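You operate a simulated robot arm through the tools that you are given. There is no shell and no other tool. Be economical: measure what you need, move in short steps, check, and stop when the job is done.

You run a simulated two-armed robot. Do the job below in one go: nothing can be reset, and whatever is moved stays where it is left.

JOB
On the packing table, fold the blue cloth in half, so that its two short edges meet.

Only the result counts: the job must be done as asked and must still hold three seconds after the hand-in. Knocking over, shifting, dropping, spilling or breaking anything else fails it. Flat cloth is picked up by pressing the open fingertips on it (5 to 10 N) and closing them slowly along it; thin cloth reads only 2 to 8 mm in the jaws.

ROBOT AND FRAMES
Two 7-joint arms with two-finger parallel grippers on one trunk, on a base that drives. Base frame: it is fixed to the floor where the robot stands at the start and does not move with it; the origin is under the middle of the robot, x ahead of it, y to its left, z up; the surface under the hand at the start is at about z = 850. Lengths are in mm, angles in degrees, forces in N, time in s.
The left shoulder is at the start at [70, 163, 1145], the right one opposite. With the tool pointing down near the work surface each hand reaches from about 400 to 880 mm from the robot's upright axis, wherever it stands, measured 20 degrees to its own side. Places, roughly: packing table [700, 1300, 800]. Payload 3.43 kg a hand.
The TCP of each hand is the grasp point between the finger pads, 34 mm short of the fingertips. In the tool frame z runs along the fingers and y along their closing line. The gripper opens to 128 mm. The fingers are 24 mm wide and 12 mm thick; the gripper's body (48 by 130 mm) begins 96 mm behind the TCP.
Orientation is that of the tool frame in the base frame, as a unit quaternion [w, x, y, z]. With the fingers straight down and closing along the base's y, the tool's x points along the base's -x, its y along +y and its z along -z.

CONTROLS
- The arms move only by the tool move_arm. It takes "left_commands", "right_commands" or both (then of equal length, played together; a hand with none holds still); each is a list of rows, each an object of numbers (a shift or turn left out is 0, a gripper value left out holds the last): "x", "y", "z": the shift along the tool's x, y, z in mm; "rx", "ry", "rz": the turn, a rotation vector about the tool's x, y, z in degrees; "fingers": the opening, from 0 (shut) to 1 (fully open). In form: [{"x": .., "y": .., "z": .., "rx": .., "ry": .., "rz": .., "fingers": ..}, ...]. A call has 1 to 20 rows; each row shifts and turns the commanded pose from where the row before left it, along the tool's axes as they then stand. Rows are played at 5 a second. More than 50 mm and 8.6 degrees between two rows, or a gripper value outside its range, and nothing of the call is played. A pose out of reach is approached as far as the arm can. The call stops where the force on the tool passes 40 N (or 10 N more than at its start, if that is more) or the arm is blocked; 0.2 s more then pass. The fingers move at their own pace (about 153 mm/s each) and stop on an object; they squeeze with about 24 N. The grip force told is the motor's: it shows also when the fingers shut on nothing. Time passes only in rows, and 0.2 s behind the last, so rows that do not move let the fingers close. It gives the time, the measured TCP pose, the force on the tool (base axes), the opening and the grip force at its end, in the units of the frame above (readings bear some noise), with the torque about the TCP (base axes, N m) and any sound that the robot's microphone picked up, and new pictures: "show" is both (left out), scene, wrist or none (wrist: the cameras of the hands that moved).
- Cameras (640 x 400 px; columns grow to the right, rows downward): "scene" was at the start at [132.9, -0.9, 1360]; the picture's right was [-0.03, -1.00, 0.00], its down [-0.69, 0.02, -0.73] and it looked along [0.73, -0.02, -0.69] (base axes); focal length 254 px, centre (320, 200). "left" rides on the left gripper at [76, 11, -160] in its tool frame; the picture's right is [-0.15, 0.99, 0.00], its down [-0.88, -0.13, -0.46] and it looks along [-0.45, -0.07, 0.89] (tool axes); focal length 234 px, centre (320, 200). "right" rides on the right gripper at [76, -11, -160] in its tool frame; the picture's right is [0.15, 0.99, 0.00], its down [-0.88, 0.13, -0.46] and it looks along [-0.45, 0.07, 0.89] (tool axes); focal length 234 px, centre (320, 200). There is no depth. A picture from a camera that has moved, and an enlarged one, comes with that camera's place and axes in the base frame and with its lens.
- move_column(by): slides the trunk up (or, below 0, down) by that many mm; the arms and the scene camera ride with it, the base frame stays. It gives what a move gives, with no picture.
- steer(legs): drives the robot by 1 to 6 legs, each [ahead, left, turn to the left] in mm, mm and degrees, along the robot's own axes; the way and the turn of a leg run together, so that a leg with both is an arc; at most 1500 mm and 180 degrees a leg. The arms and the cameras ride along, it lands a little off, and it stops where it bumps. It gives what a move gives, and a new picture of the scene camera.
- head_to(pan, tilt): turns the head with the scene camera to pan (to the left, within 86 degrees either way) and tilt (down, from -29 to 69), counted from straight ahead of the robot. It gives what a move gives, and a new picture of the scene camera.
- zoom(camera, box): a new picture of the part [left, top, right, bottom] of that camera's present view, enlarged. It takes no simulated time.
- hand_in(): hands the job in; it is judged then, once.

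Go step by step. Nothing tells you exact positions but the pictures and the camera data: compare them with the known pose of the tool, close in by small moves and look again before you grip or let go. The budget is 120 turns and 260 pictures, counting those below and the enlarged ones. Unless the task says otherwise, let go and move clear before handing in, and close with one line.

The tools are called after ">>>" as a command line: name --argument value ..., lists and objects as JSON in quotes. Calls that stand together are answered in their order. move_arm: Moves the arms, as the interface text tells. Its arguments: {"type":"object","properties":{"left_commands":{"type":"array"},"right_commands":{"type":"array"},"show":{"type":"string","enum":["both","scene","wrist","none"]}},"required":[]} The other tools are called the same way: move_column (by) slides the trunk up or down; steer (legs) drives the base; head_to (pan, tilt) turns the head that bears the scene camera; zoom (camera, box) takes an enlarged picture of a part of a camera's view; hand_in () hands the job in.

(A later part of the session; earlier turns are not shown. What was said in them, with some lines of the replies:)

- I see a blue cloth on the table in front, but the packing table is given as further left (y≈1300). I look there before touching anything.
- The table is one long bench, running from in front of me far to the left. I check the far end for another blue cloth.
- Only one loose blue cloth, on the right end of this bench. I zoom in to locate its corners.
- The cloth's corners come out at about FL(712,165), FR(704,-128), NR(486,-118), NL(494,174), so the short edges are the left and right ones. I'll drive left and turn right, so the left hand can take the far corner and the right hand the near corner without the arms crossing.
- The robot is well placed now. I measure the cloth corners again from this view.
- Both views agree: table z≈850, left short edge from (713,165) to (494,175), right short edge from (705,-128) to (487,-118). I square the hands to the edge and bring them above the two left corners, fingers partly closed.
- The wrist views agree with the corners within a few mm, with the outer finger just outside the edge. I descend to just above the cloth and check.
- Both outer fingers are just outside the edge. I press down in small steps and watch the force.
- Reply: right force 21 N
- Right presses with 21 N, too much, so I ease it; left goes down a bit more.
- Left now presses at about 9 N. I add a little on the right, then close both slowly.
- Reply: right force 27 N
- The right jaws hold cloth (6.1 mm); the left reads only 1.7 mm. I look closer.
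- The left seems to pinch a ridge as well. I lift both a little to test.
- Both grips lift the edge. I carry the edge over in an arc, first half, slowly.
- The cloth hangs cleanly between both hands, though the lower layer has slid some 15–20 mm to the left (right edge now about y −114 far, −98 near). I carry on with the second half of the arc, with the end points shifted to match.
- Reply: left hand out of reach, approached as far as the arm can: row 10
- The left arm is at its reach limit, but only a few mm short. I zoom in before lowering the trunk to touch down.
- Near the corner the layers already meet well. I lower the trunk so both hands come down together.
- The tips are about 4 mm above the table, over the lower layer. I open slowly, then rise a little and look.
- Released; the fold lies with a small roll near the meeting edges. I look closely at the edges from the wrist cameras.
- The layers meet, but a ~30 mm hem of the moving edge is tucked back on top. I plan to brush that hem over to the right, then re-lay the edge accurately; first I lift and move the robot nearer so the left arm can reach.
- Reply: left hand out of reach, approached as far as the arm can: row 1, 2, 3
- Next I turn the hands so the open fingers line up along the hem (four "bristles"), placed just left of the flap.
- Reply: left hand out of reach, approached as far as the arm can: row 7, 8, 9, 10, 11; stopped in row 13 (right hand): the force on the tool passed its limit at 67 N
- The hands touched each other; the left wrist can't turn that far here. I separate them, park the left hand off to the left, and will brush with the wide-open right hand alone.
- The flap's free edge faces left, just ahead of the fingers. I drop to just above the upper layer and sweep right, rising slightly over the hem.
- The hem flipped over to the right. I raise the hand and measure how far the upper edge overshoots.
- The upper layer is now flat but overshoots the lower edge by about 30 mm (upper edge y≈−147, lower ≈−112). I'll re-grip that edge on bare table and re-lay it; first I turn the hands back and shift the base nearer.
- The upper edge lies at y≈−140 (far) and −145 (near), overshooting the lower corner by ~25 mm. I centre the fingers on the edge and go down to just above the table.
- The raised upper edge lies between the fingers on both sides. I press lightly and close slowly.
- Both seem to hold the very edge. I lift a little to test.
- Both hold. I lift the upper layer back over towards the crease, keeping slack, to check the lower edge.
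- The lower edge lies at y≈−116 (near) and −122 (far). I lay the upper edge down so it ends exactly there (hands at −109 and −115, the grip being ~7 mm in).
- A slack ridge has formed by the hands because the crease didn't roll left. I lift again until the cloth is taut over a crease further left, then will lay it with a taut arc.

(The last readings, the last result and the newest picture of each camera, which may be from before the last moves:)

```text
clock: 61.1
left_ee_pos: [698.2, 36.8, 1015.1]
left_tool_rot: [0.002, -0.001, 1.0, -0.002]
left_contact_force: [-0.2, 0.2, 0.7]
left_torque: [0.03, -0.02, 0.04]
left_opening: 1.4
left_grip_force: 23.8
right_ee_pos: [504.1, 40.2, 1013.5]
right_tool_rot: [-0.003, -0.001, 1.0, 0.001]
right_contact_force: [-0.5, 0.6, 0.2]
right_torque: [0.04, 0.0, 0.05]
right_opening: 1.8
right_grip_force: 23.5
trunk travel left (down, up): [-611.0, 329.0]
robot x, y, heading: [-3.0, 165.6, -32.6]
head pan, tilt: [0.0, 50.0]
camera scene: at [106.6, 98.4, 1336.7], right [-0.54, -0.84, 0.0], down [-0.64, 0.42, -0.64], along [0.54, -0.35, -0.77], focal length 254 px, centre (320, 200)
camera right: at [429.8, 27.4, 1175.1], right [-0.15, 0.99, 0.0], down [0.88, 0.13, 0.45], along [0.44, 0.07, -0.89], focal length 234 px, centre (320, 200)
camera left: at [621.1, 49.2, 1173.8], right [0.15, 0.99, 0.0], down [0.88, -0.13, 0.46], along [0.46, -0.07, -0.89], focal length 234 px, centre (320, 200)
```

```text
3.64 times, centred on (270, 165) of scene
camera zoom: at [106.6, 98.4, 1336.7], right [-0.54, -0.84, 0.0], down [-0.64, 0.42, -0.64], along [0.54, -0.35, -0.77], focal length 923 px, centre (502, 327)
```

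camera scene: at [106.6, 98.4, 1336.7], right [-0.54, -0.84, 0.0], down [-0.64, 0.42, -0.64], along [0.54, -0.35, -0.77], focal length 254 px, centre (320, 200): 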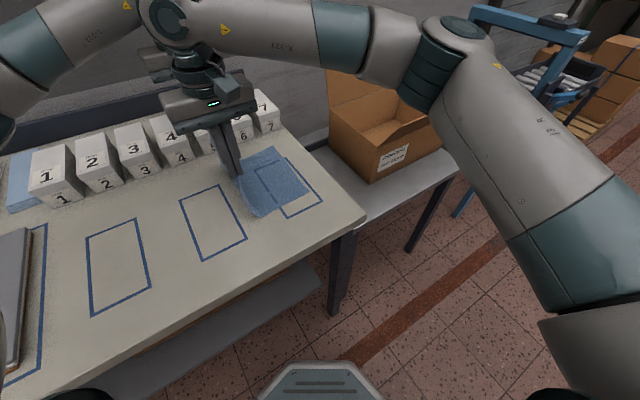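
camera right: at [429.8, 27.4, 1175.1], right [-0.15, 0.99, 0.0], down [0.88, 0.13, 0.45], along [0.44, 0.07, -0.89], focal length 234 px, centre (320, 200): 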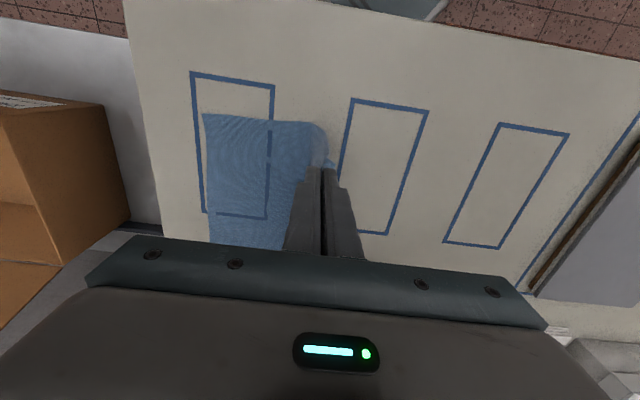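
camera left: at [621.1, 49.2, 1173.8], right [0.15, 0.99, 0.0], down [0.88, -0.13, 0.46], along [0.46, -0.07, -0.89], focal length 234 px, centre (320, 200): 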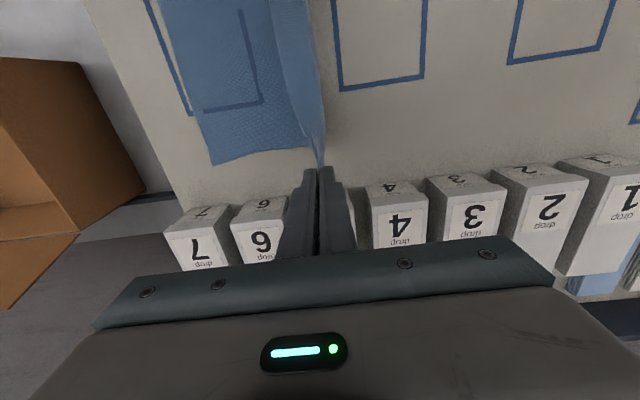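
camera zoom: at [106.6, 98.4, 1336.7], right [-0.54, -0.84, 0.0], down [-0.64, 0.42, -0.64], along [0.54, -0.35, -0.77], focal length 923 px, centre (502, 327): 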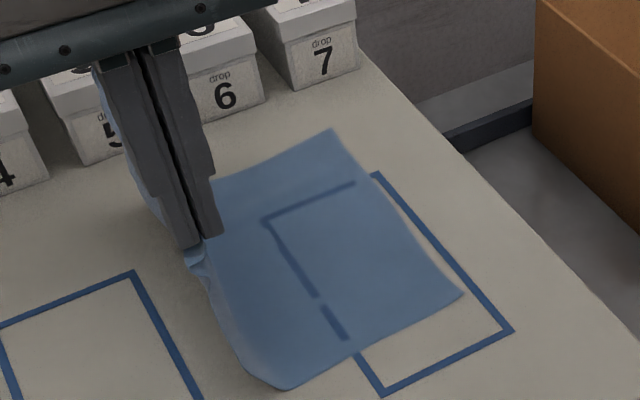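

The lower layer is well placed (right edge ≈ −115/−122). I swing a bit further left to roll the crease, then lay with the taut arc.

>>> move_arm --left_commands '[{"y": 12}, {"y": 12}, {"y": 6}, {}, {"y": -15}, {"y": -15}, {"y": -17}, {"y": -17, "z": 2}, {"y": -16.5, "z": 4}, {"y": -15.9, "z": 6}, {"y": -14.8, "z": 8}, {"y": -13.8, "z": 10}, {"y": -12.2, "z": 12}, {"y": -10.7, "z": 13}, {"y": -8.8, "z": 14.5}, {"y": -6.9, "z": 15.5}, {"y": -4.7, "z": 15}, {"y": -2.6, "z": 12}, {}]' --right_commands '[{"y": 12}, {"y": 12}, {"y": 6}, {}, {"y": -15}, {"y": -15}, {"y": -17}, {"y": -17, "z": 2}, {"y": -16.5, "z": 4}, {"y": -15.9, "z": 6}, {"y": -14.8, "z": 8}, {"y": -13.8, "z": 10}, {"y": -12.2, "z": 12}, {"y": -10.7, "z": 13}, {"y": -8.8, "z": 14.5}, {"y": -6.9, "z": 15.5}, {"y": -4.7, "z": 15}, {"y": -2.6, "z": 12}, {}]'

>>> zoom --camera "left" --box '[220, 60, 420, 190]'

>>> zoom --camera "scene" --box '[220, 120, 340, 220]'

```text
clock: 65.1
left_ee_pos: [696.8, -103.0, 902.9]
left_tool_rot: [0.002, 0.0, 1.0, -0.003]
left_contact_force: [0.5, 0.4, 0.2]
left_torque: [0.0, 0.02, 0.02]
left_opening: 1.7
left_grip_force: 24.2
right_ee_pos: [504.4, -101.7, 902.6]
right_tool_rot: [-0.003, -0.001, 1.0, 0.0]
right_contact_force: [-0.9, -0.1, 0.3]
right_torque: [-0.02, -0.01, 0.0]
right_opening: 2.0
right_grip_force: 23.8
trunk travel left (down, up): [-611.0, 329.0]
robot x, y, heading: [0.5, 171.2, -32.8]
head pan, tilt: [0.0, 50.0]
camera scene: at [106.3, 99.5, 1336.8], right [-0.54, -0.84, 0.0], down [-0.64, 0.42, -0.64], along [0.54, -0.35, -0.77], focal length 254 px, centre (320, 200)
camera right: at [429.5, -113.0, 1063.6], right [-0.15, 0.99, 0.0], down [0.88, 0.13, 0.45], along [0.44, 0.07, -0.89], focal length 234 px, centre (320, 200)
camera left: at [620.8, -91.3, 1062.6], right [0.15, 0.99, 0.0], down [0.88, -0.13, 0.46], along [0.46, -0.07, -0.89], focal length 234 px, centre (320, 200)
```

scene: 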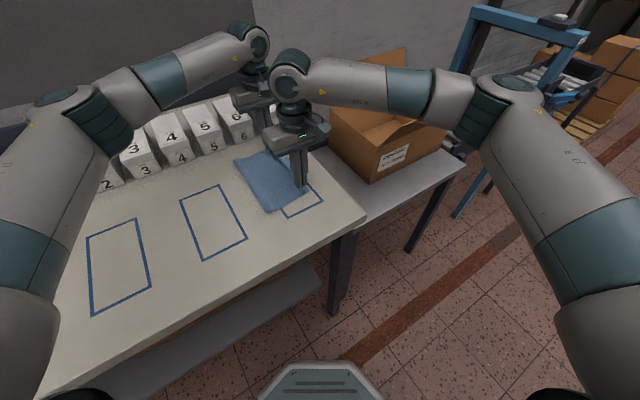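
right: 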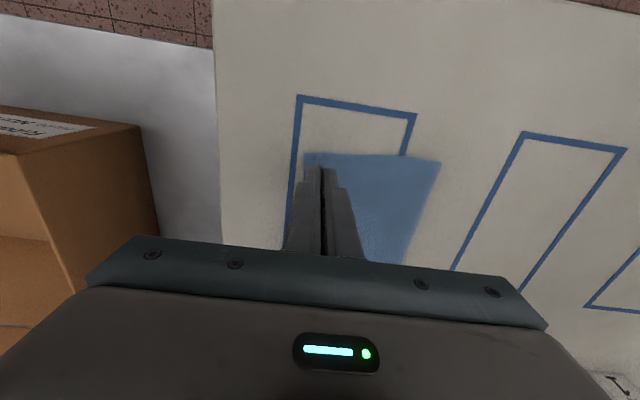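
left: 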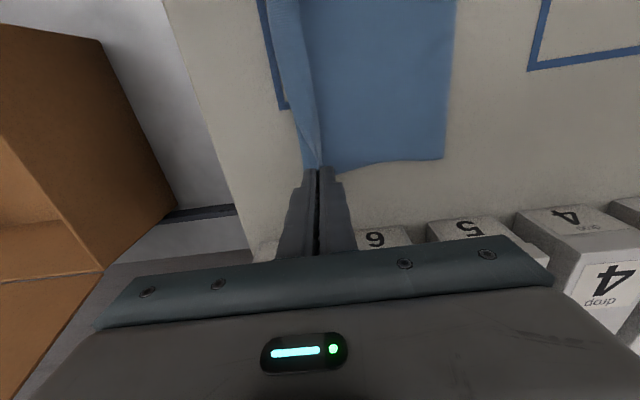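

```text
3.08 times, centred on (320, 125) of left
camera zoom: at [620.8, -91.3, 1062.6], right [0.15, 0.99, 0.0], down [0.88, -0.13, 0.46], along [0.46, -0.07, -0.89], focal length 720 px, centre (320, 431)
```

zoom: 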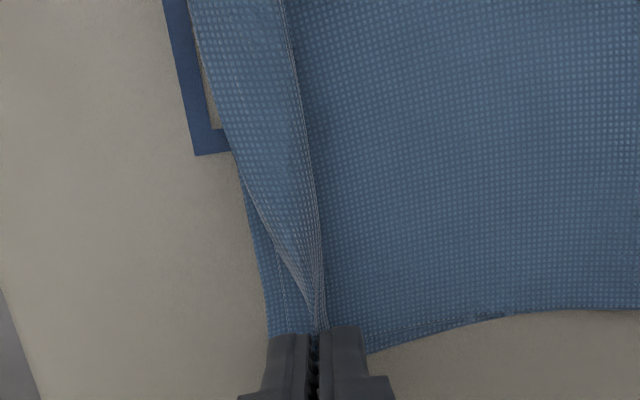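

```text
4.00 times, centred on (280, 170) of scene
camera zoom: at [106.3, 99.5, 1336.8], right [-0.54, -0.84, 0.0], down [-0.64, 0.42, -0.64], along [0.54, -0.35, -0.77], focal length 1016 px, centre (480, 320)
```

zoom: 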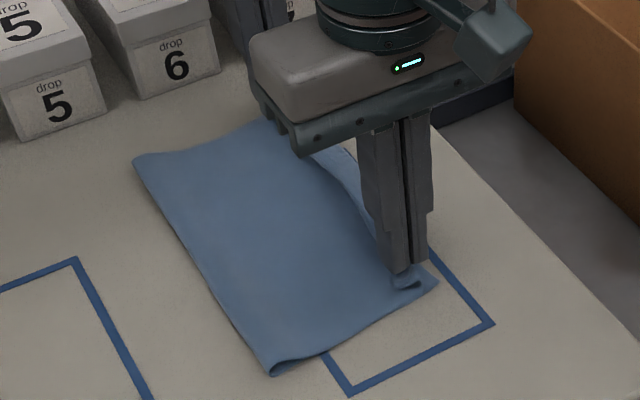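

The crease sits at y≈6, further right than expected. I look at how the near corner is really held.

>>> zoom --camera "right" --box '[270, 130, 390, 205]'

>>> zoom --camera "scene" --box '[280, 160, 340, 205]'

>>> zoom --camera "left" --box '[270, 110, 370, 180]'

```text
5.33 times, centred on (330, 168) of right
camera zoom: at [429.5, -113.0, 1063.6], right [-0.15, 0.99, 0.0], down [0.88, 0.13, 0.45], along [0.44, 0.07, -0.89], focal length 1249 px, centre (267, 373)
```

zoom: 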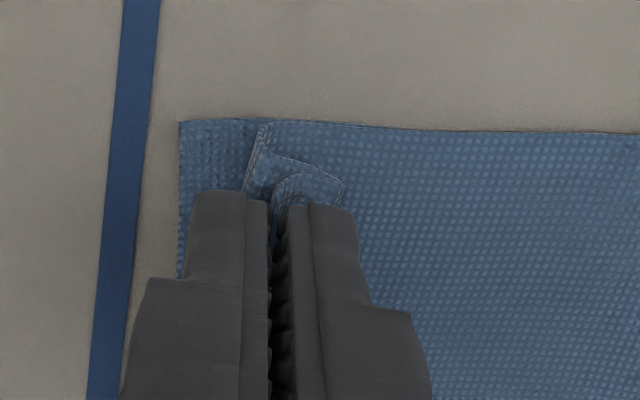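

```text
8.89 times, centred on (310, 182) of scene
camera zoom: at [106.3, 99.5, 1336.8], right [-0.54, -0.84, 0.0], down [-0.64, 0.42, -0.64], along [0.54, -0.35, -0.77], focal length 2257 px, centre (409, 356)
```

zoom: 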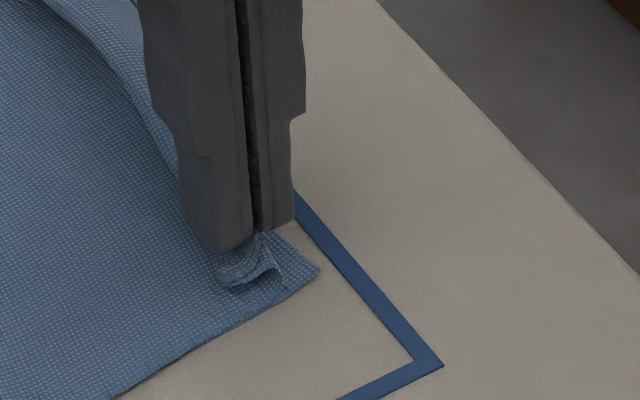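

```text
5.71 times, centred on (320, 145) of left
camera zoom: at [620.8, -91.3, 1062.6], right [0.15, 0.99, 0.0], down [0.88, -0.13, 0.46], along [0.46, -0.07, -0.89], focal length 1338 px, centre (320, 514)
```

zoom: 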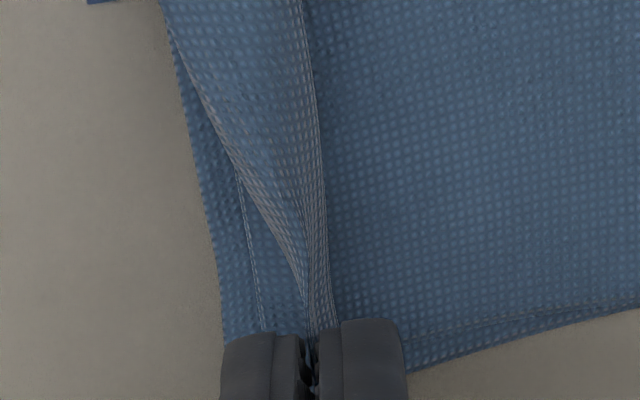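

The slack is an S-fold under the hands: my arc was too slack. I go back up and further left to draw the cloth taut and roll the crease to y≈28, then repeat with a truly taut arc.

>>> move_arm --left_commands '[{"y": 6, "z": -20}, {"y": 10, "z": -20}, {"y": 14, "z": -20}, {"y": 18, "z": -17}, {"y": 20, "z": -13}, {"y": 22, "z": -10}, {"y": 22, "z": -6}, {"y": 22, "z": -3}, {"y": 22}, {"y": 20, "z": 3}, {"y": 20, "z": 4}, {}]' --right_commands '[{"y": 6, "z": -20}, {"y": 10, "z": -20}, {"y": 14, "z": -20}, {"y": 18, "z": -17}, {"y": 20, "z": -13}, {"y": 22, "z": -10}, {"y": 22, "z": -6}, {"y": 22, "z": -3}, {"y": 22}, {"y": 20, "z": 3}, {"y": 20, "z": 4}, {}]'

>>> zoom --camera "scene" --box '[200, 120, 340, 220]'

```text
clock: 67.7
left_ee_pos: [697.1, 92.8, 1004.8]
left_tool_rot: [0.004, 0.001, 1.0, -0.002]
left_contact_force: [0.7, -0.6, -0.5]
left_torque: [0.04, 0.0, 0.04]
left_opening: 1.6
left_grip_force: 24.0
right_ee_pos: [504.7, 92.2, 1004.6]
right_tool_rot: [-0.004, 0.0, 1.0, 0.0]
right_contact_force: [0.3, -0.7, 0.3]
right_torque: [0.03, -0.01, 0.01]
right_opening: 2.1
right_grip_force: 24.4
trunk travel left (down, up): [-611.0, 329.0]
robot x, y, heading: [-2.0, 167.2, -32.7]
head pan, tilt: [0.0, 50.0]
camera scene: at [106.4, 98.2, 1336.7], right [-0.54, -0.84, 0.0], down [-0.64, 0.42, -0.64], along [0.54, -0.35, -0.77], focal length 254 px, centre (320, 200)
camera right: at [430.6, 81.4, 1165.0], right [-0.15, 0.99, 0.0], down [0.88, 0.13, 0.45], along [0.44, 0.07, -0.89], focal length 234 px, centre (320, 200)
camera left: at [620.1, 104.8, 1163.1], right [0.15, 0.99, 0.0], down [0.88, -0.13, 0.46], along [0.46, -0.07, -0.89], focal length 234 px, centre (320, 200)
```

scene: 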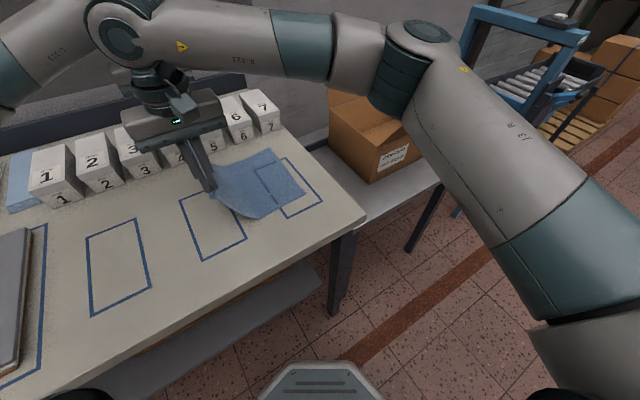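
right: 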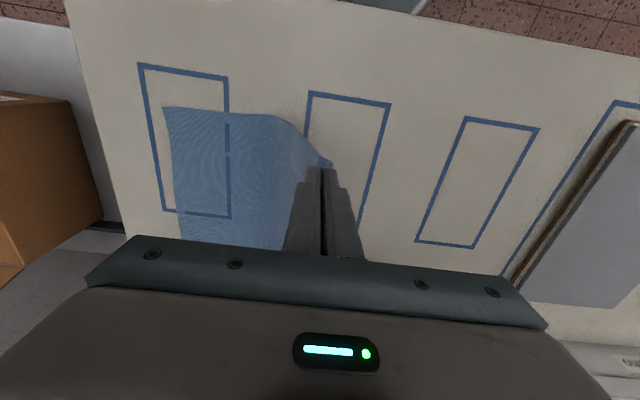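
left: 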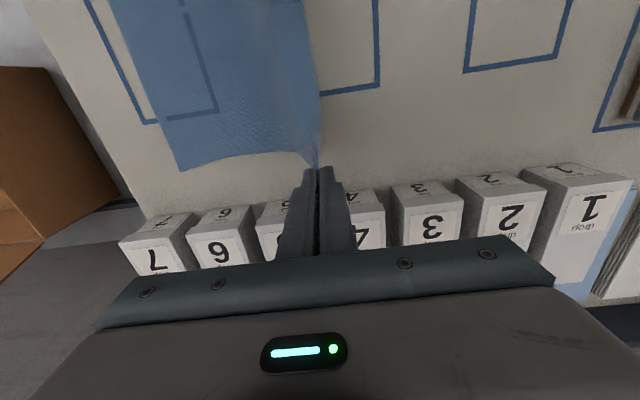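

```text
4.00 times, centred on (270, 170) of scene
camera zoom: at [106.4, 98.2, 1336.7], right [-0.54, -0.84, 0.0], down [-0.64, 0.42, -0.64], along [0.54, -0.35, -0.77], focal length 1016 px, centre (520, 320)
```

zoom: 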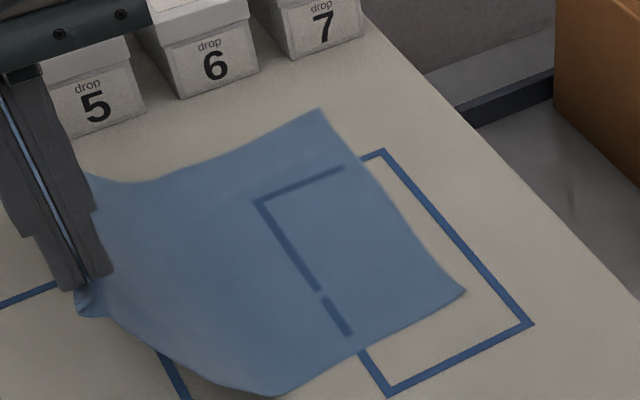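

Now it's taut, and the lower edge has slid to y≈−106. I check how much tail hangs beyond each grip.

>>> zoom --camera "scene" --box '[195, 155, 255, 200]'

>>> zoom --camera "left" --box '[240, 40, 400, 190]'

>>> zoom --camera "right" --box '[270, 110, 390, 200]'

```text
8.89 times, centred on (225, 178) of scene
camera zoom: at [106.4, 98.2, 1336.7], right [-0.54, -0.84, 0.0], down [-0.64, 0.42, -0.64], along [0.54, -0.35, -0.77], focal length 2257 px, centre (1164, 400)
```

zoom: 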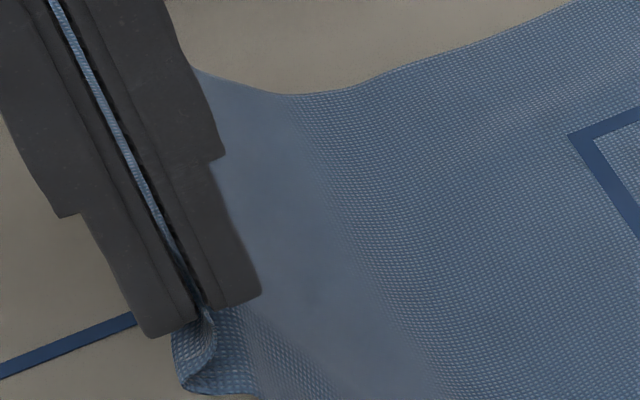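

```text
2.67 times, centred on (320, 115) of left
camera zoom: at [620.1, 104.8, 1163.1], right [0.15, 0.99, 0.0], down [0.88, -0.13, 0.46], along [0.46, -0.07, -0.89], focal length 624 px, centre (320, 427)
```

zoom: 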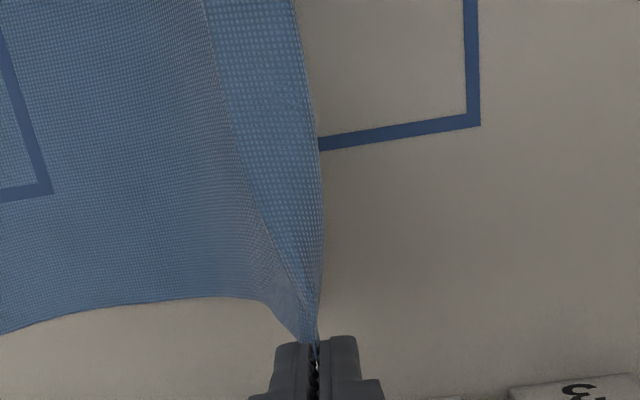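

```text
4.44 times, centred on (330, 155) of right
camera zoom: at [430.6, 81.4, 1165.0], right [-0.15, 0.99, 0.0], down [0.88, 0.13, 0.45], along [0.44, 0.07, -0.89], focal length 1041 px, centre (276, 400)
```

zoom: 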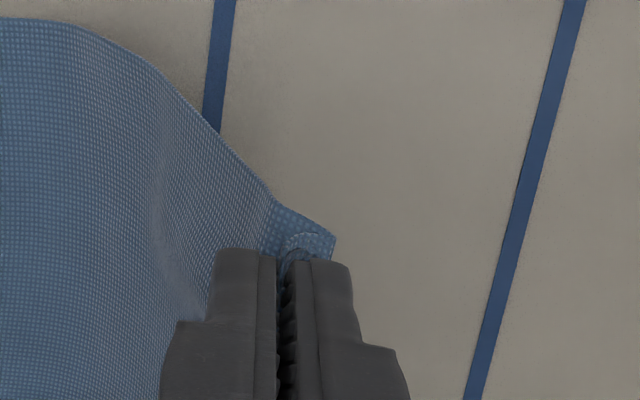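

The edge sits about 17 mm up inside the jaws, so the target is hand ≈ lower edge +17 mm (y≈−89) with the crease near 39. I run the first two-thirds of a taut arc and check.

>>> move_arm --left_commands '[{"y": -10, "z": -2}, {"y": -10, "z": -2}, {"y": -11, "z": -2}, {"y": -11, "z": -2}, {"y": -11.2}, {"y": -11.2}, {"y": -11, "z": 2}, {"y": -11, "z": 2}, {"y": -10.5, "z": 3.8}, {"y": -10.5, "z": 3.8}, {"y": -9.7, "z": 5.5}, {"y": -9.7, "z": 5.5}, {"y": -8.5, "z": 7.2}, {"y": -8.5, "z": 7.2}, {}]' --right_commands '[{"y": -10, "z": -2}, {"y": -10, "z": -2}, {"y": -11, "z": -2}, {"y": -11, "z": -2}, {"y": -11.2}, {"y": -11.2}, {"y": -11, "z": 2}, {"y": -11, "z": 2}, {"y": -10.5, "z": 3.8}, {"y": -10.5, "z": 3.8}, {"y": -9.7, "z": 5.5}, {"y": -9.7, "z": 5.5}, {"y": -8.5, "z": 7.2}, {"y": -8.5, "z": 7.2}, {}]'

>>> zoom --camera "scene" --box '[210, 120, 340, 215]'

```text
clock: 70.9
left_ee_pos: [698.5, -50.7, 975.9]
left_tool_rot: [0.004, 0.0, 1.0, -0.002]
left_contact_force: [0.1, 0.1, 0.2]
left_torque: [0.0, -0.01, -0.02]
left_opening: 1.9
left_grip_force: 24.4
right_ee_pos: [503.9, -50.1, 973.9]
right_tool_rot: [-0.004, -0.001, 1.0, 0.001]
right_contact_force: [-0.5, 0.0, -0.5]
right_torque: [0.0, -0.03, 0.02]
right_opening: 1.6
right_grip_force: 24.1
trunk travel left (down, up): [-611.0, 329.0]
robot x, y, heading: [-5.4, 166.8, -33.0]
head pan, tilt: [0.0, 50.0]
camera scene: at [106.4, 99.9, 1336.8], right [-0.54, -0.84, 0.0], down [-0.64, 0.42, -0.64], along [0.54, -0.35, -0.77], focal length 254 px, centre (320, 200)
camera right: at [429.9, -60.7, 1136.8], right [-0.15, 0.99, 0.0], down [0.88, 0.13, 0.45], along [0.44, 0.07, -0.89], focal length 234 px, centre (320, 200)
camera left: at [620.7, -38.8, 1135.0], right [0.15, 0.99, 0.0], down [0.88, -0.13, 0.46], along [0.46, -0.07, -0.89], focal length 234 px, centre (320, 200)
```

scene: 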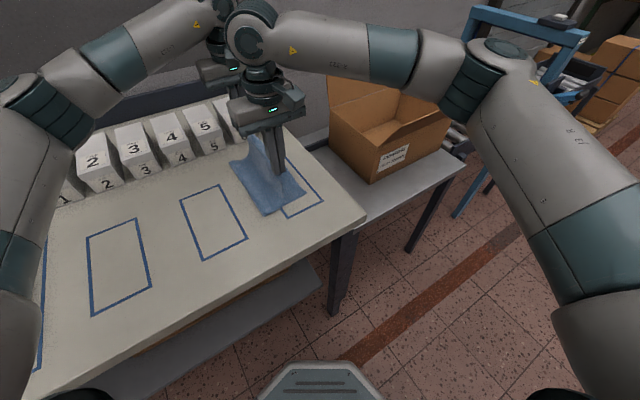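
right: 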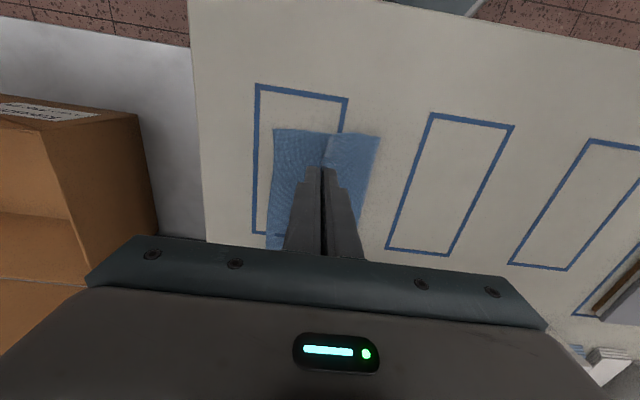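
left: 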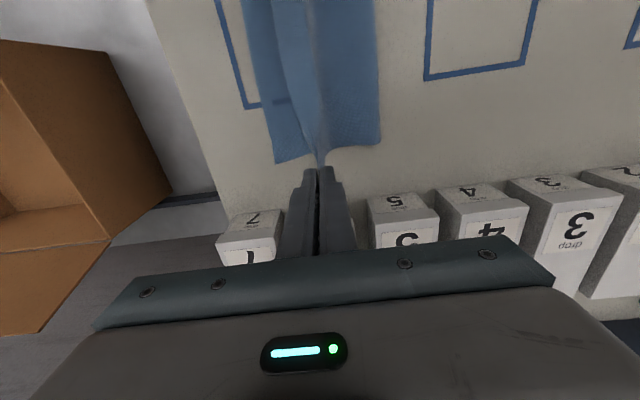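

```text
4.21 times, centred on (275, 168) of scene
camera zoom: at [106.4, 99.9, 1336.8], right [-0.54, -0.84, 0.0], down [-0.64, 0.42, -0.64], along [0.54, -0.35, -0.77], focal length 1069 px, centre (510, 337)
```

zoom: 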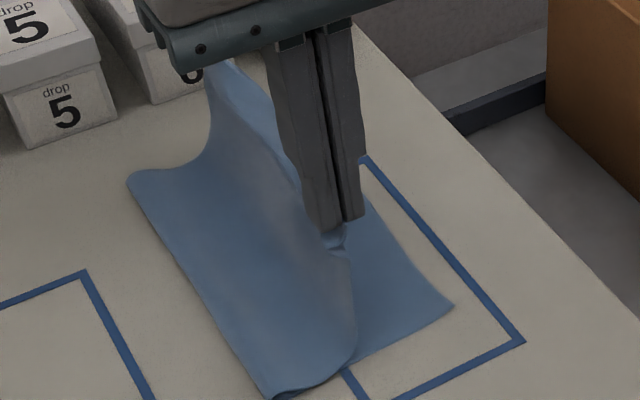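

The cloth is limp: it hangs straight down and deposits as the hand moves, so the lay-down should be a 45° line (drop = advance) starting at y≈39, height 128. I back up, roll the crease left again, and return to that start.

>>> move_arm --left_commands '[{"y": 15, "z": -6.2}, {"y": 15, "z": -6.2}, {"y": 15, "z": -6.2}, {"y": 15, "z": -6.2}, {"y": 15, "z": -6.2}, {"y": 15, "z": -6}, {"y": 12, "z": 2}, {"y": 12, "z": 2}, {"y": 12, "z": 3}, {"y": 12, "z": 3}, {}, {"y": -12, "z": -3}, {"y": -12, "z": -3}, {"y": -12, "z": -2}, {"y": -12, "z": -2}, {}]' --right_commands '[{"y": 15, "z": -6.2}, {"y": 15, "z": -6.2}, {"y": 15, "z": -6.2}, {"y": 15, "z": -6.2}, {"y": 15, "z": -6.2}, {"y": 15, "z": -6}, {"y": 12, "z": 2}, {"y": 12, "z": 2}, {"y": 12, "z": 3}, {"y": 12, "z": 3}, {}, {"y": -12, "z": -3}, {"y": -12, "z": -3}, {"y": -12, "z": -2}, {"y": -12, "z": -2}, {}]'

>>> zoom --camera "scene" --box '[200, 115, 340, 220]'

```text
clock: 74.3
left_ee_pos: [698.0, 39.0, 1011.7]
left_tool_rot: [0.004, -0.001, 1.0, -0.002]
left_contact_force: [0.1, 0.3, 0.2]
left_torque: [-0.01, -0.02, 0.01]
left_opening: 1.8
left_grip_force: 24.5
right_ee_pos: [504.2, 41.1, 1012.5]
right_tool_rot: [-0.004, -0.001, 1.0, -0.001]
right_contact_force: [0.5, -0.5, 0.0]
right_torque: [0.0, -0.01, 0.04]
right_opening: 1.7
right_grip_force: 23.6
trunk travel left (down, up): [-611.0, 329.0]
robot x, y, heading: [0.4, 166.6, -32.9]
head pan, tilt: [0.0, 50.0]
camera scene: at [106.7, 100.2, 1336.8], right [-0.54, -0.84, 0.0], down [-0.64, 0.42, -0.64], along [0.54, -0.35, -0.77], focal length 254 px, centre (320, 200)
camera right: at [430.4, 29.9, 1173.9], right [-0.15, 0.99, 0.0], down [0.88, 0.13, 0.45], along [0.44, 0.07, -0.89], focal length 234 px, centre (320, 200)
camera left: at [620.9, 51.8, 1171.6], right [0.15, 0.99, 0.0], down [0.88, -0.13, 0.46], along [0.46, -0.07, -0.89], focal length 234 px, centre (320, 200)
```

scene: 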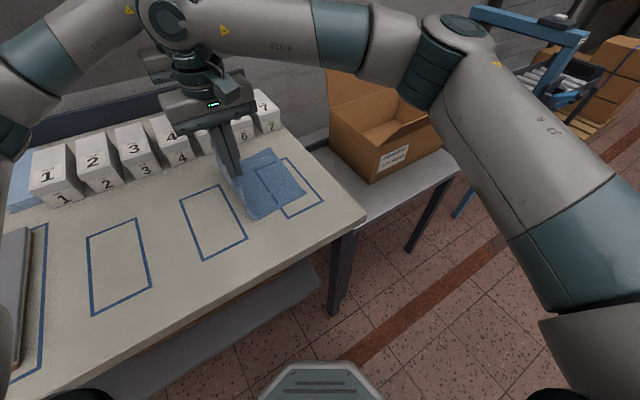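
right: 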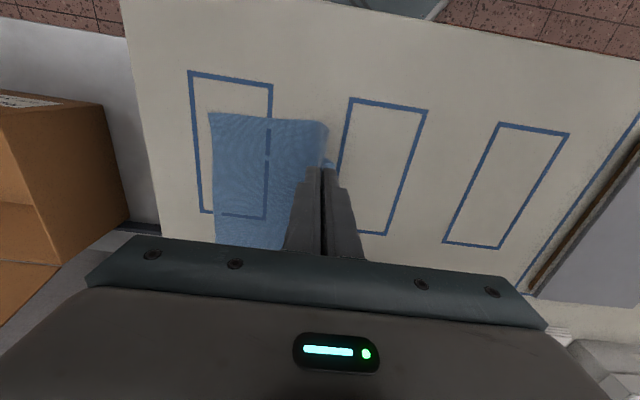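
left: 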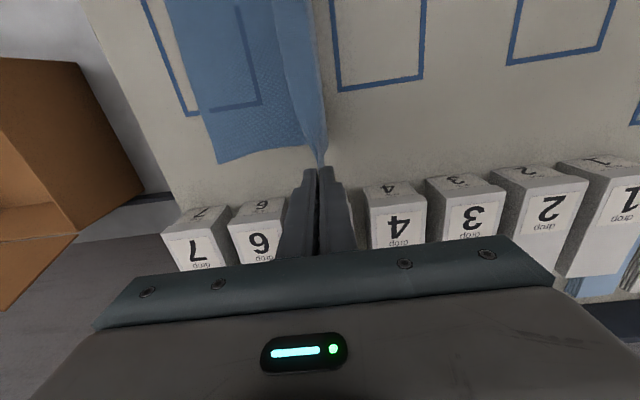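

```text
3.81 times, centred on (270, 168) of scene
camera zoom: at [106.7, 100.2, 1336.8], right [-0.54, -0.84, 0.0], down [-0.64, 0.42, -0.64], along [0.54, -0.35, -0.77], focal length 967 px, centre (510, 324)
```

zoom: 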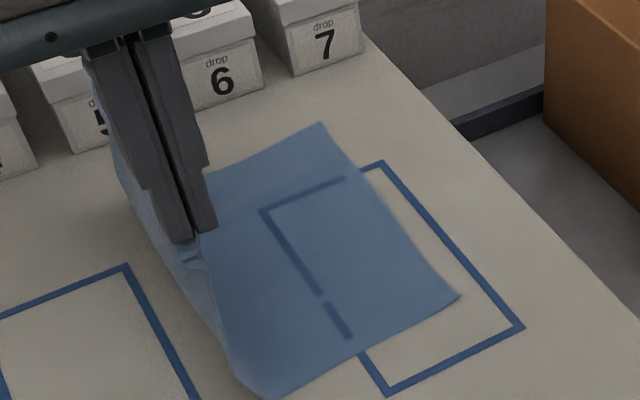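

The crease is now at y≈40 and lower edge at −104/−109. I lay down along the 45° line to hand y≈−88/−92.

>>> move_arm --left_commands '[{"y": -9.5, "z": 10}, {"y": -10, "z": 10}, {"y": -10, "z": 10}, {"y": -10, "z": 10}, {"y": -10, "z": 10}, {"y": -10, "z": 10}, {"y": -10, "z": 9.5}, {"y": -10, "z": 9.5}, {"y": -10, "z": 9.5}, {"y": -10, "z": 9}, {"y": -10, "z": 9}, {"y": -10, "z": 8}, {"y": -10, "z": 7}, {}]' --right_commands '[{"y": -9.5, "z": 10}, {"y": -10, "z": 10}, {"y": -10, "z": 10}, {"y": -10, "z": 10}, {"y": -10, "z": 10}, {"y": -10, "z": 10}, {"y": -10, "z": 9.5}, {"y": -10, "z": 9.5}, {"y": -10, "z": 9.5}, {"y": -10, "z": 9}, {"y": -10, "z": 9}, {"y": -10, "z": 8}, {"y": -10, "z": 7}, {}]'

>>> zoom --camera "scene" --box '[210, 120, 340, 215]'

>>> zoom --camera "left" --box '[220, 60, 420, 190]'

>>> zoom --camera "right" --box '[250, 120, 400, 215]'

```text
clock: 77.3
left_ee_pos: [698.1, -90.2, 890.4]
left_tool_rot: [0.003, 0.0, 1.0, -0.003]
left_contact_force: [0.7, -0.1, -0.1]
left_torque: [0.02, 0.0, -0.01]
left_opening: 1.6
left_grip_force: 24.1
right_ee_pos: [503.6, -90.7, 890.6]
right_tool_rot: [-0.004, -0.002, 1.0, 0.0]
right_contact_force: [0.0, 0.4, 0.3]
right_torque: [0.02, -0.03, -0.01]
right_opening: 1.6
right_grip_force: 23.4
trunk travel left (down, up): [-611.0, 329.0]
robot x, y, heading: [-0.6, 165.5, -32.9]
head pan, tilt: [0.0, 50.0]
camera scene: at [106.5, 100.0, 1336.8], right [-0.54, -0.84, 0.0], down [-0.64, 0.42, -0.64], along [0.54, -0.35, -0.77], focal length 254 px, centre (320, 200)
camera right: at [429.6, -100.5, 1051.9], right [-0.15, 0.99, 0.0], down [0.88, 0.13, 0.45], along [0.44, 0.07, -0.89], focal length 234 px, centre (320, 200)
camera left: at [621.3, -78.7, 1050.3], right [0.15, 0.99, 0.0], down [0.88, -0.13, 0.46], along [0.46, -0.07, -0.89], focal length 234 px, centre (320, 200)
```

scene: 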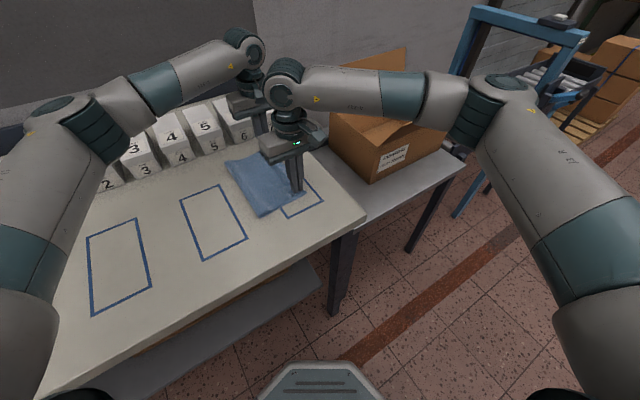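
right: 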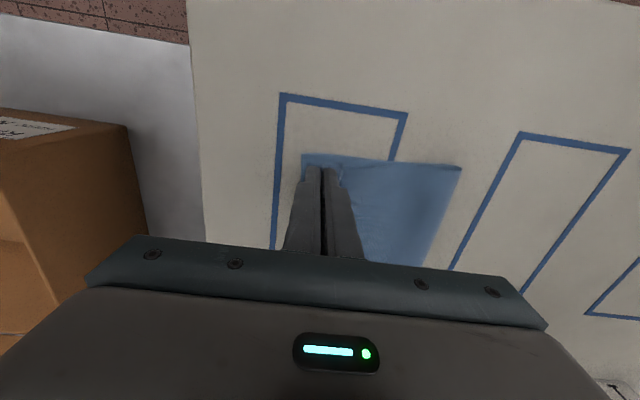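
left: 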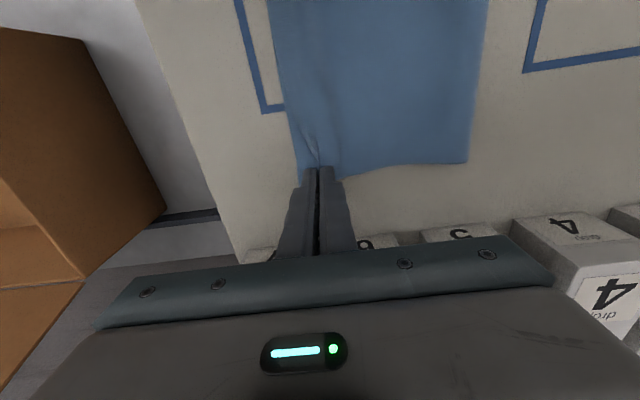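

```text
4.21 times, centred on (275, 168) of scene
camera zoom: at [106.5, 100.0, 1336.8], right [-0.54, -0.84, 0.0], down [-0.64, 0.42, -0.64], along [0.54, -0.35, -0.77], focal length 1069 px, centre (510, 337)
```

zoom: 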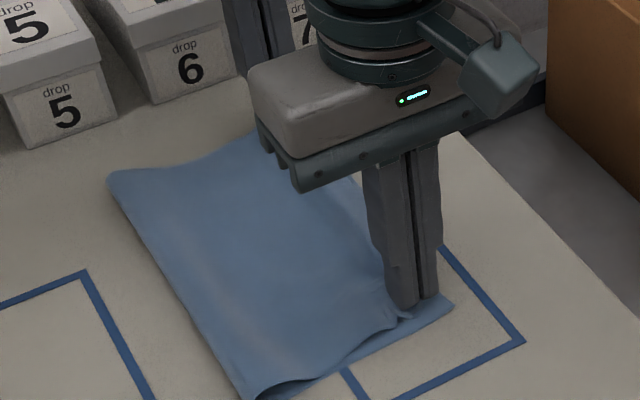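

```text
3.08 times, centred on (320, 125) of left
camera zoom: at [621.3, -78.7, 1050.3], right [0.15, 0.99, 0.0], down [0.88, -0.13, 0.46], along [0.46, -0.07, -0.89], focal length 720 px, centre (320, 431)
```

zoom: 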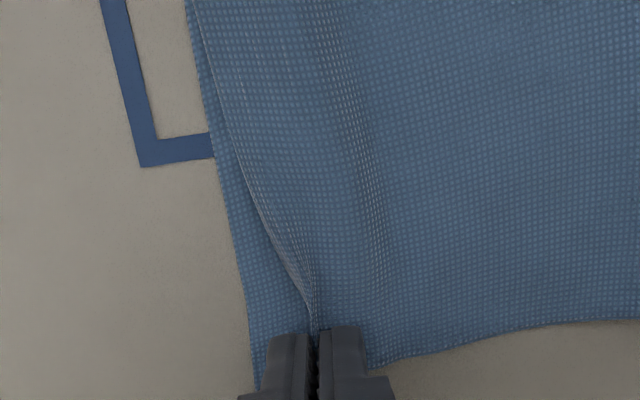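

```text
4.21 times, centred on (325, 168) of right
camera zoom: at [429.6, -100.5, 1051.9], right [-0.15, 0.99, 0.0], down [0.88, 0.13, 0.45], along [0.44, 0.07, -0.89], focal length 986 px, centre (299, 337)
```

zoom: 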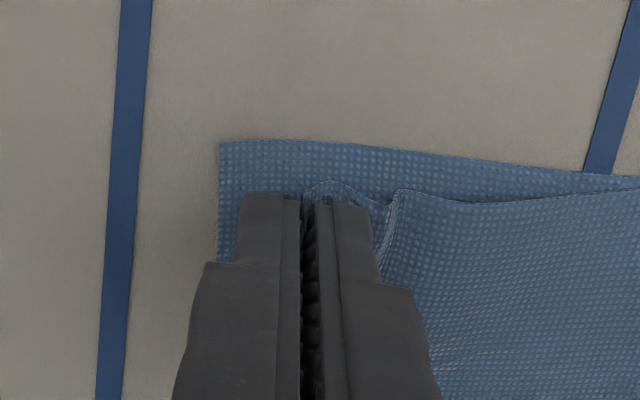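

This lies much better: the middle of the edge is close to the lower edge and the layers are even. I release slowly and rise.

>>> move_arm --left_commands '[{"z": 2}, {"fingers": 0.03}, {"fingers": 0.06}, {"fingers": 0.09}, {"fingers": 0.12}, {"fingers": 0.16}, {}, {"z": -10}, {"z": -15}, {"z": -25}, {"z": -30}, {}]' --right_commands '[{"z": 2}, {"fingers": 0.03}, {"fingers": 0.06}, {"fingers": 0.09}, {"fingers": 0.12}, {"fingers": 0.16}, {}, {"z": -10}, {"z": -15}, {"z": -25}, {"z": -30}, {}]' --show "scene"

>>> zoom --camera "left" --box '[200, 20, 440, 180]'

>>> zoom --camera "right" --box '[240, 110, 440, 240]'

>>> zoom --camera "scene" --box '[210, 120, 340, 215]'

```text
clock: 79.9
left_ee_pos: [699.0, -90.9, 968.6]
left_tool_rot: [0.002, -0.001, 1.0, -0.002]
left_contact_force: [0.7, 0.3, 0.1]
left_torque: [0.01, 0.04, 0.01]
left_opening: 20.8
left_grip_force: 0.2
right_ee_pos: [505.3, -88.9, 967.9]
right_tool_rot: [-0.004, -0.001, 1.0, 0.0]
right_contact_force: [-0.2, -0.1, -0.2]
right_torque: [-0.03, 0.02, -0.01]
right_opening: 20.6
right_grip_force: 0.1
trunk travel left (down, up): [-611.0, 329.0]
robot x, y, heading: [-3.5, 171.3, -33.0]
head pan, tilt: [0.0, 50.0]
camera scene: at [107.3, 99.0, 1336.6], right [-0.54, -0.84, 0.0], down [-0.64, 0.42, -0.64], along [0.54, -0.35, -0.77], focal length 254 px, centre (320, 200)
```

scene: 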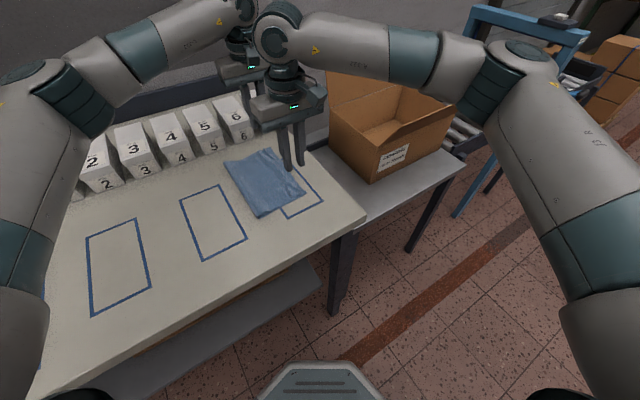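

```text
2.50 times, centred on (320, 100) of left
camera zoom: at [621.6, -78.7, 1129.1], right [0.15, 0.99, 0.0], down [0.88, -0.13, 0.46], along [0.46, -0.07, -0.89], focal length 585 px, centre (320, 450)
```

zoom: 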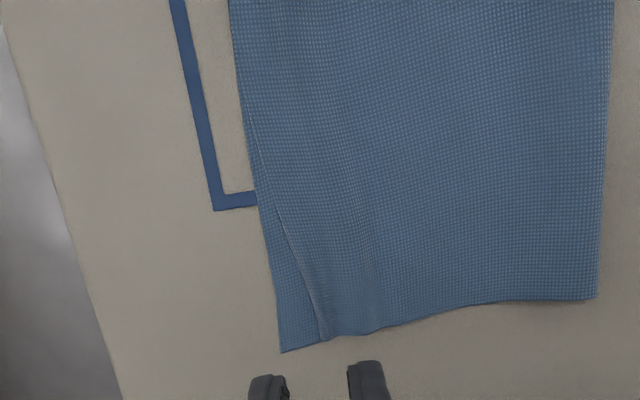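

```text
3.08 times, centred on (340, 175) of right
camera zoom: at [430.3, -101.1, 1129.8], right [-0.15, 0.99, 0.0], down [0.88, 0.13, 0.45], along [0.44, 0.07, -0.89], focal length 720 px, centre (258, 277)
```

zoom: 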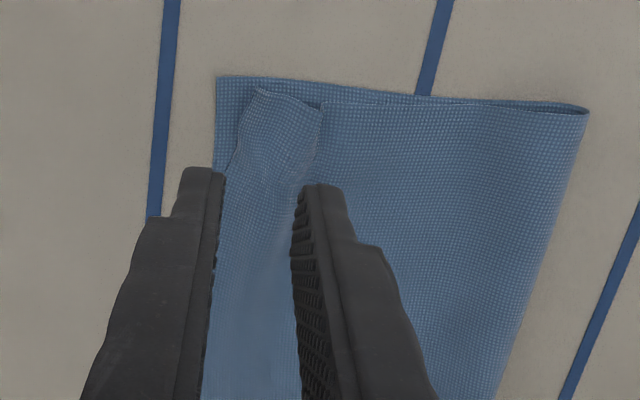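

```text
4.21 times, centred on (275, 168) of scene
camera zoom: at [107.3, 99.0, 1336.6], right [-0.54, -0.84, 0.0], down [-0.64, 0.42, -0.64], along [0.54, -0.35, -0.77], focal length 1069 px, centre (510, 337)
```

zoom: 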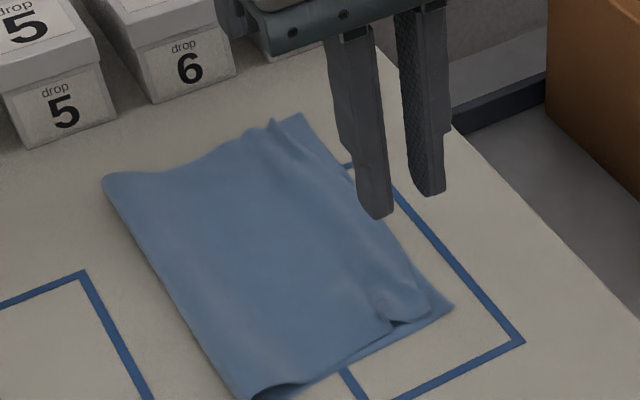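

The middle of the edge meets; both corners are ~15 mm short with small wrinkles behind them. I brush each corner's wrinkle gently to the right with shut fingers.

>>> move_arm --left_commands '[{"y": 25, "x": -2, "fingers": 0}, {"y": 25}, {"z": 40}, {"z": 30}, {"z": 9.5}, {}, {"y": -8}, {"y": -8}, {"y": -8}, {"y": -8}, {"y": -8}, {"y": -6}, {"z": -10}, {"z": -30, "y": 10}, {"z": -40, "y": 20}, {}]' --right_commands '[{"y": 25, "x": 3, "fingers": 0}, {"y": 25}, {"z": 40}, {"z": 30}, {"z": 9}, {}, {"y": -8}, {"y": -8}, {"y": -8}, {"y": -8}, {"y": -8}, {"y": -6}, {"z": -10}, {"z": -30, "y": 10}, {"z": -40, "y": 20}, {}]' --show "none"

>>> zoom --camera "left" --box '[200, 20, 440, 180]'

>>> zoom --camera "right" --box '[200, 90, 440, 240]'

>>> zoom --camera "scene" --box '[210, 120, 340, 215]'

```text
clock: 83.3
left_ee_pos: [698.8, -56.3, 969.3]
left_tool_rot: [0.003, 0.0, 1.0, -0.002]
left_contact_force: [0.3, -0.6, 0.5]
left_torque: [0.02, -0.02, 0.03]
left_opening: 0.0
left_grip_force: 24.0
right_ee_pos: [503.5, -56.5, 969.9]
right_tool_rot: [-0.005, 0.0, 1.0, -0.001]
right_contact_force: [-0.2, -0.6, 0.2]
right_torque: [0.02, 0.01, -0.01]
right_opening: 0.0
right_grip_force: 23.9
trunk travel left (down, up): [-611.0, 329.0]
robot x, y, heading: [0.5, 165.2, -32.8]
head pan, tilt: [0.0, 50.0]
```

```text
2.50 times, centred on (320, 100) of left
camera zoom: at [622.6, -45.3, 1128.8], right [0.15, 0.99, 0.0], down [0.88, -0.13, 0.46], along [0.46, -0.07, -0.89], focal length 585 px, centre (320, 450)
```

zoom: 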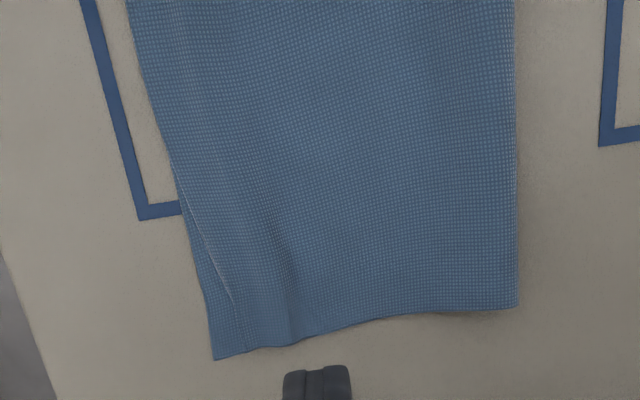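

```text
2.67 times, centred on (320, 165) of right
camera zoom: at [428.3, -68.2, 1130.9], right [-0.15, 0.99, 0.0], down [0.88, 0.13, 0.45], along [0.44, 0.07, -0.89], focal length 624 px, centre (320, 293)
```

zoom: 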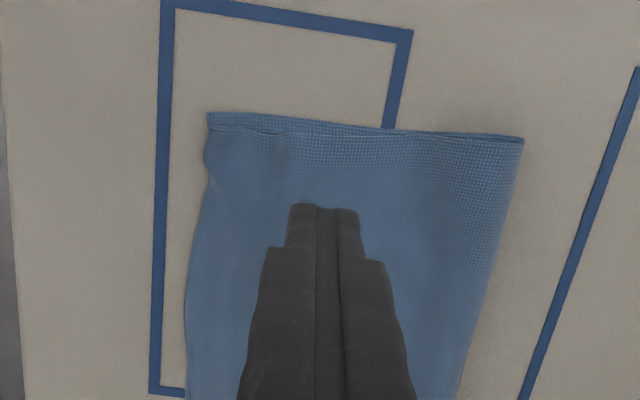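

```text
4.21 times, centred on (275, 168) of scene
camera zoom: at [107.2, 97.7, 1336.5], right [-0.54, -0.84, 0.0], down [-0.64, 0.42, -0.64], along [0.54, -0.35, -0.77], focal length 1069 px, centre (510, 337)
```

zoom: 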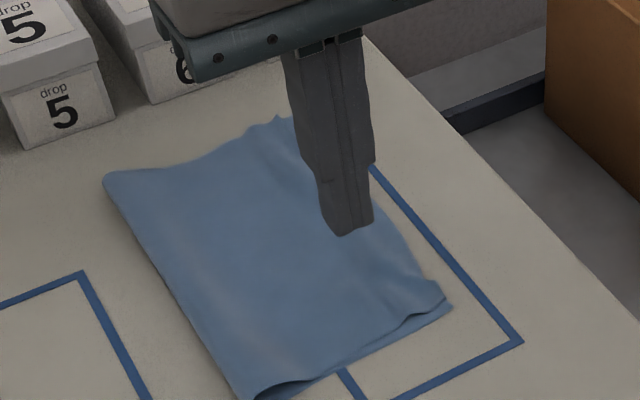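

The edges now meet within a few mm at the near corner and about 10 mm at the far one. I retreat both hands and take a last look.

>>> move_arm --left_commands '[{"z": -30}, {"z": -30}, {"y": 40}, {"y": 40}, {"y": 40}, {"y": 40}, {}]' --right_commands '[{"z": -30}, {"z": -30}, {"x": 30}, {"x": 40}, {"x": 40}, {}, {}]'

>>> zoom --camera "scene" --box '[210, 120, 340, 215]'

```text
clock: 84.9
left_ee_pos: [699.2, 103.4, 1029.6]
left_tool_rot: [0.004, 0.0, 1.0, -0.002]
left_contact_force: [-0.6, -0.2, -0.3]
left_torque: [0.02, -0.01, 0.01]
left_opening: 0.0
left_grip_force: 23.7
right_ee_pos: [392.2, -56.6, 1029.6]
right_tool_rot: [-0.004, 0.0, 1.0, 0.0]
right_contact_force: [0.0, -0.1, 1.0]
right_torque: [0.01, 0.0, -0.03]
right_opening: 0.1
right_grip_force: 24.0
trunk travel left (down, up): [-611.0, 329.0]
robot x, y, heading: [0.2, 168.9, -33.0]
head pan, tilt: [0.0, 50.0]
camera scene: at [106.2, 97.8, 1336.7], right [-0.54, -0.84, 0.0], down [-0.64, 0.42, -0.64], along [0.54, -0.35, -0.77], focal length 254 px, centre (320, 200)
camera right: at [317.0, -68.3, 1191.5], right [-0.15, 0.99, 0.0], down [0.88, 0.13, 0.45], along [0.44, 0.07, -0.89], focal length 234 px, centre (320, 200)
camera left: at [621.7, 114.7, 1188.5], right [0.15, 0.99, 0.0], down [0.88, -0.13, 0.46], along [0.46, -0.07, -0.89], focal length 234 px, centre (320, 200)
```

scene: 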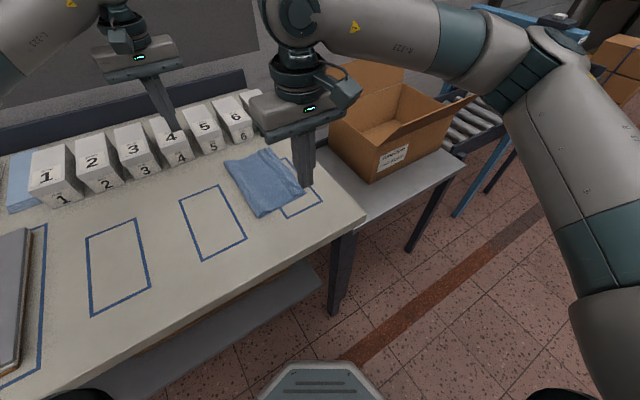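
right: 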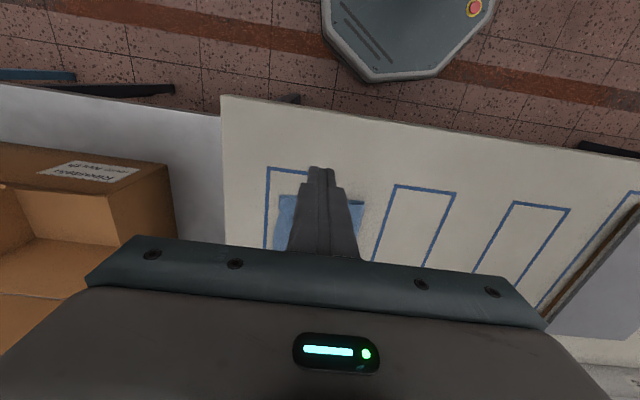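
left: 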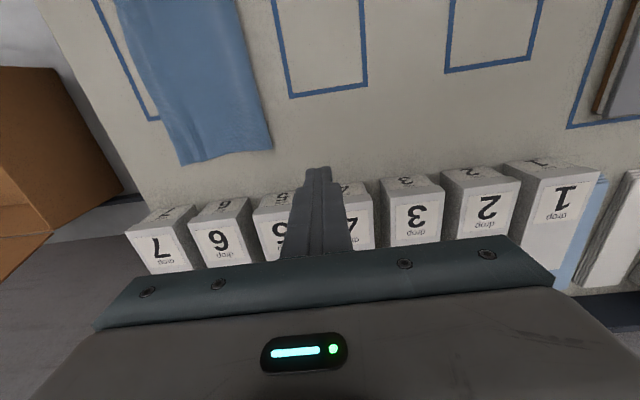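

```text
4.21 times, centred on (275, 168) of scene
camera zoom: at [106.2, 97.8, 1336.7], right [-0.54, -0.84, 0.0], down [-0.64, 0.42, -0.64], along [0.54, -0.35, -0.77], focal length 1069 px, centre (510, 337)
```

zoom: 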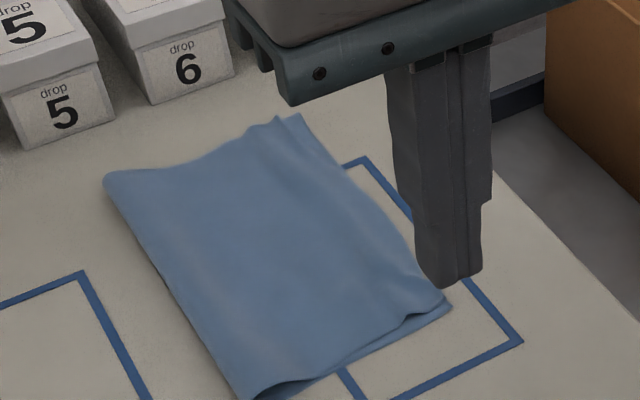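

The cloth lies folded in half with its short edges together, the hands are clear, and the boxes I can see are still standing in their row. I hand it in.

>>> hand_in

```text
The job is handed in.
```

The blue cloth is folded in half: its short edges meet to within a few mm at the near corner and about 10 mm at the far one, and nothing else was moved that I could see.
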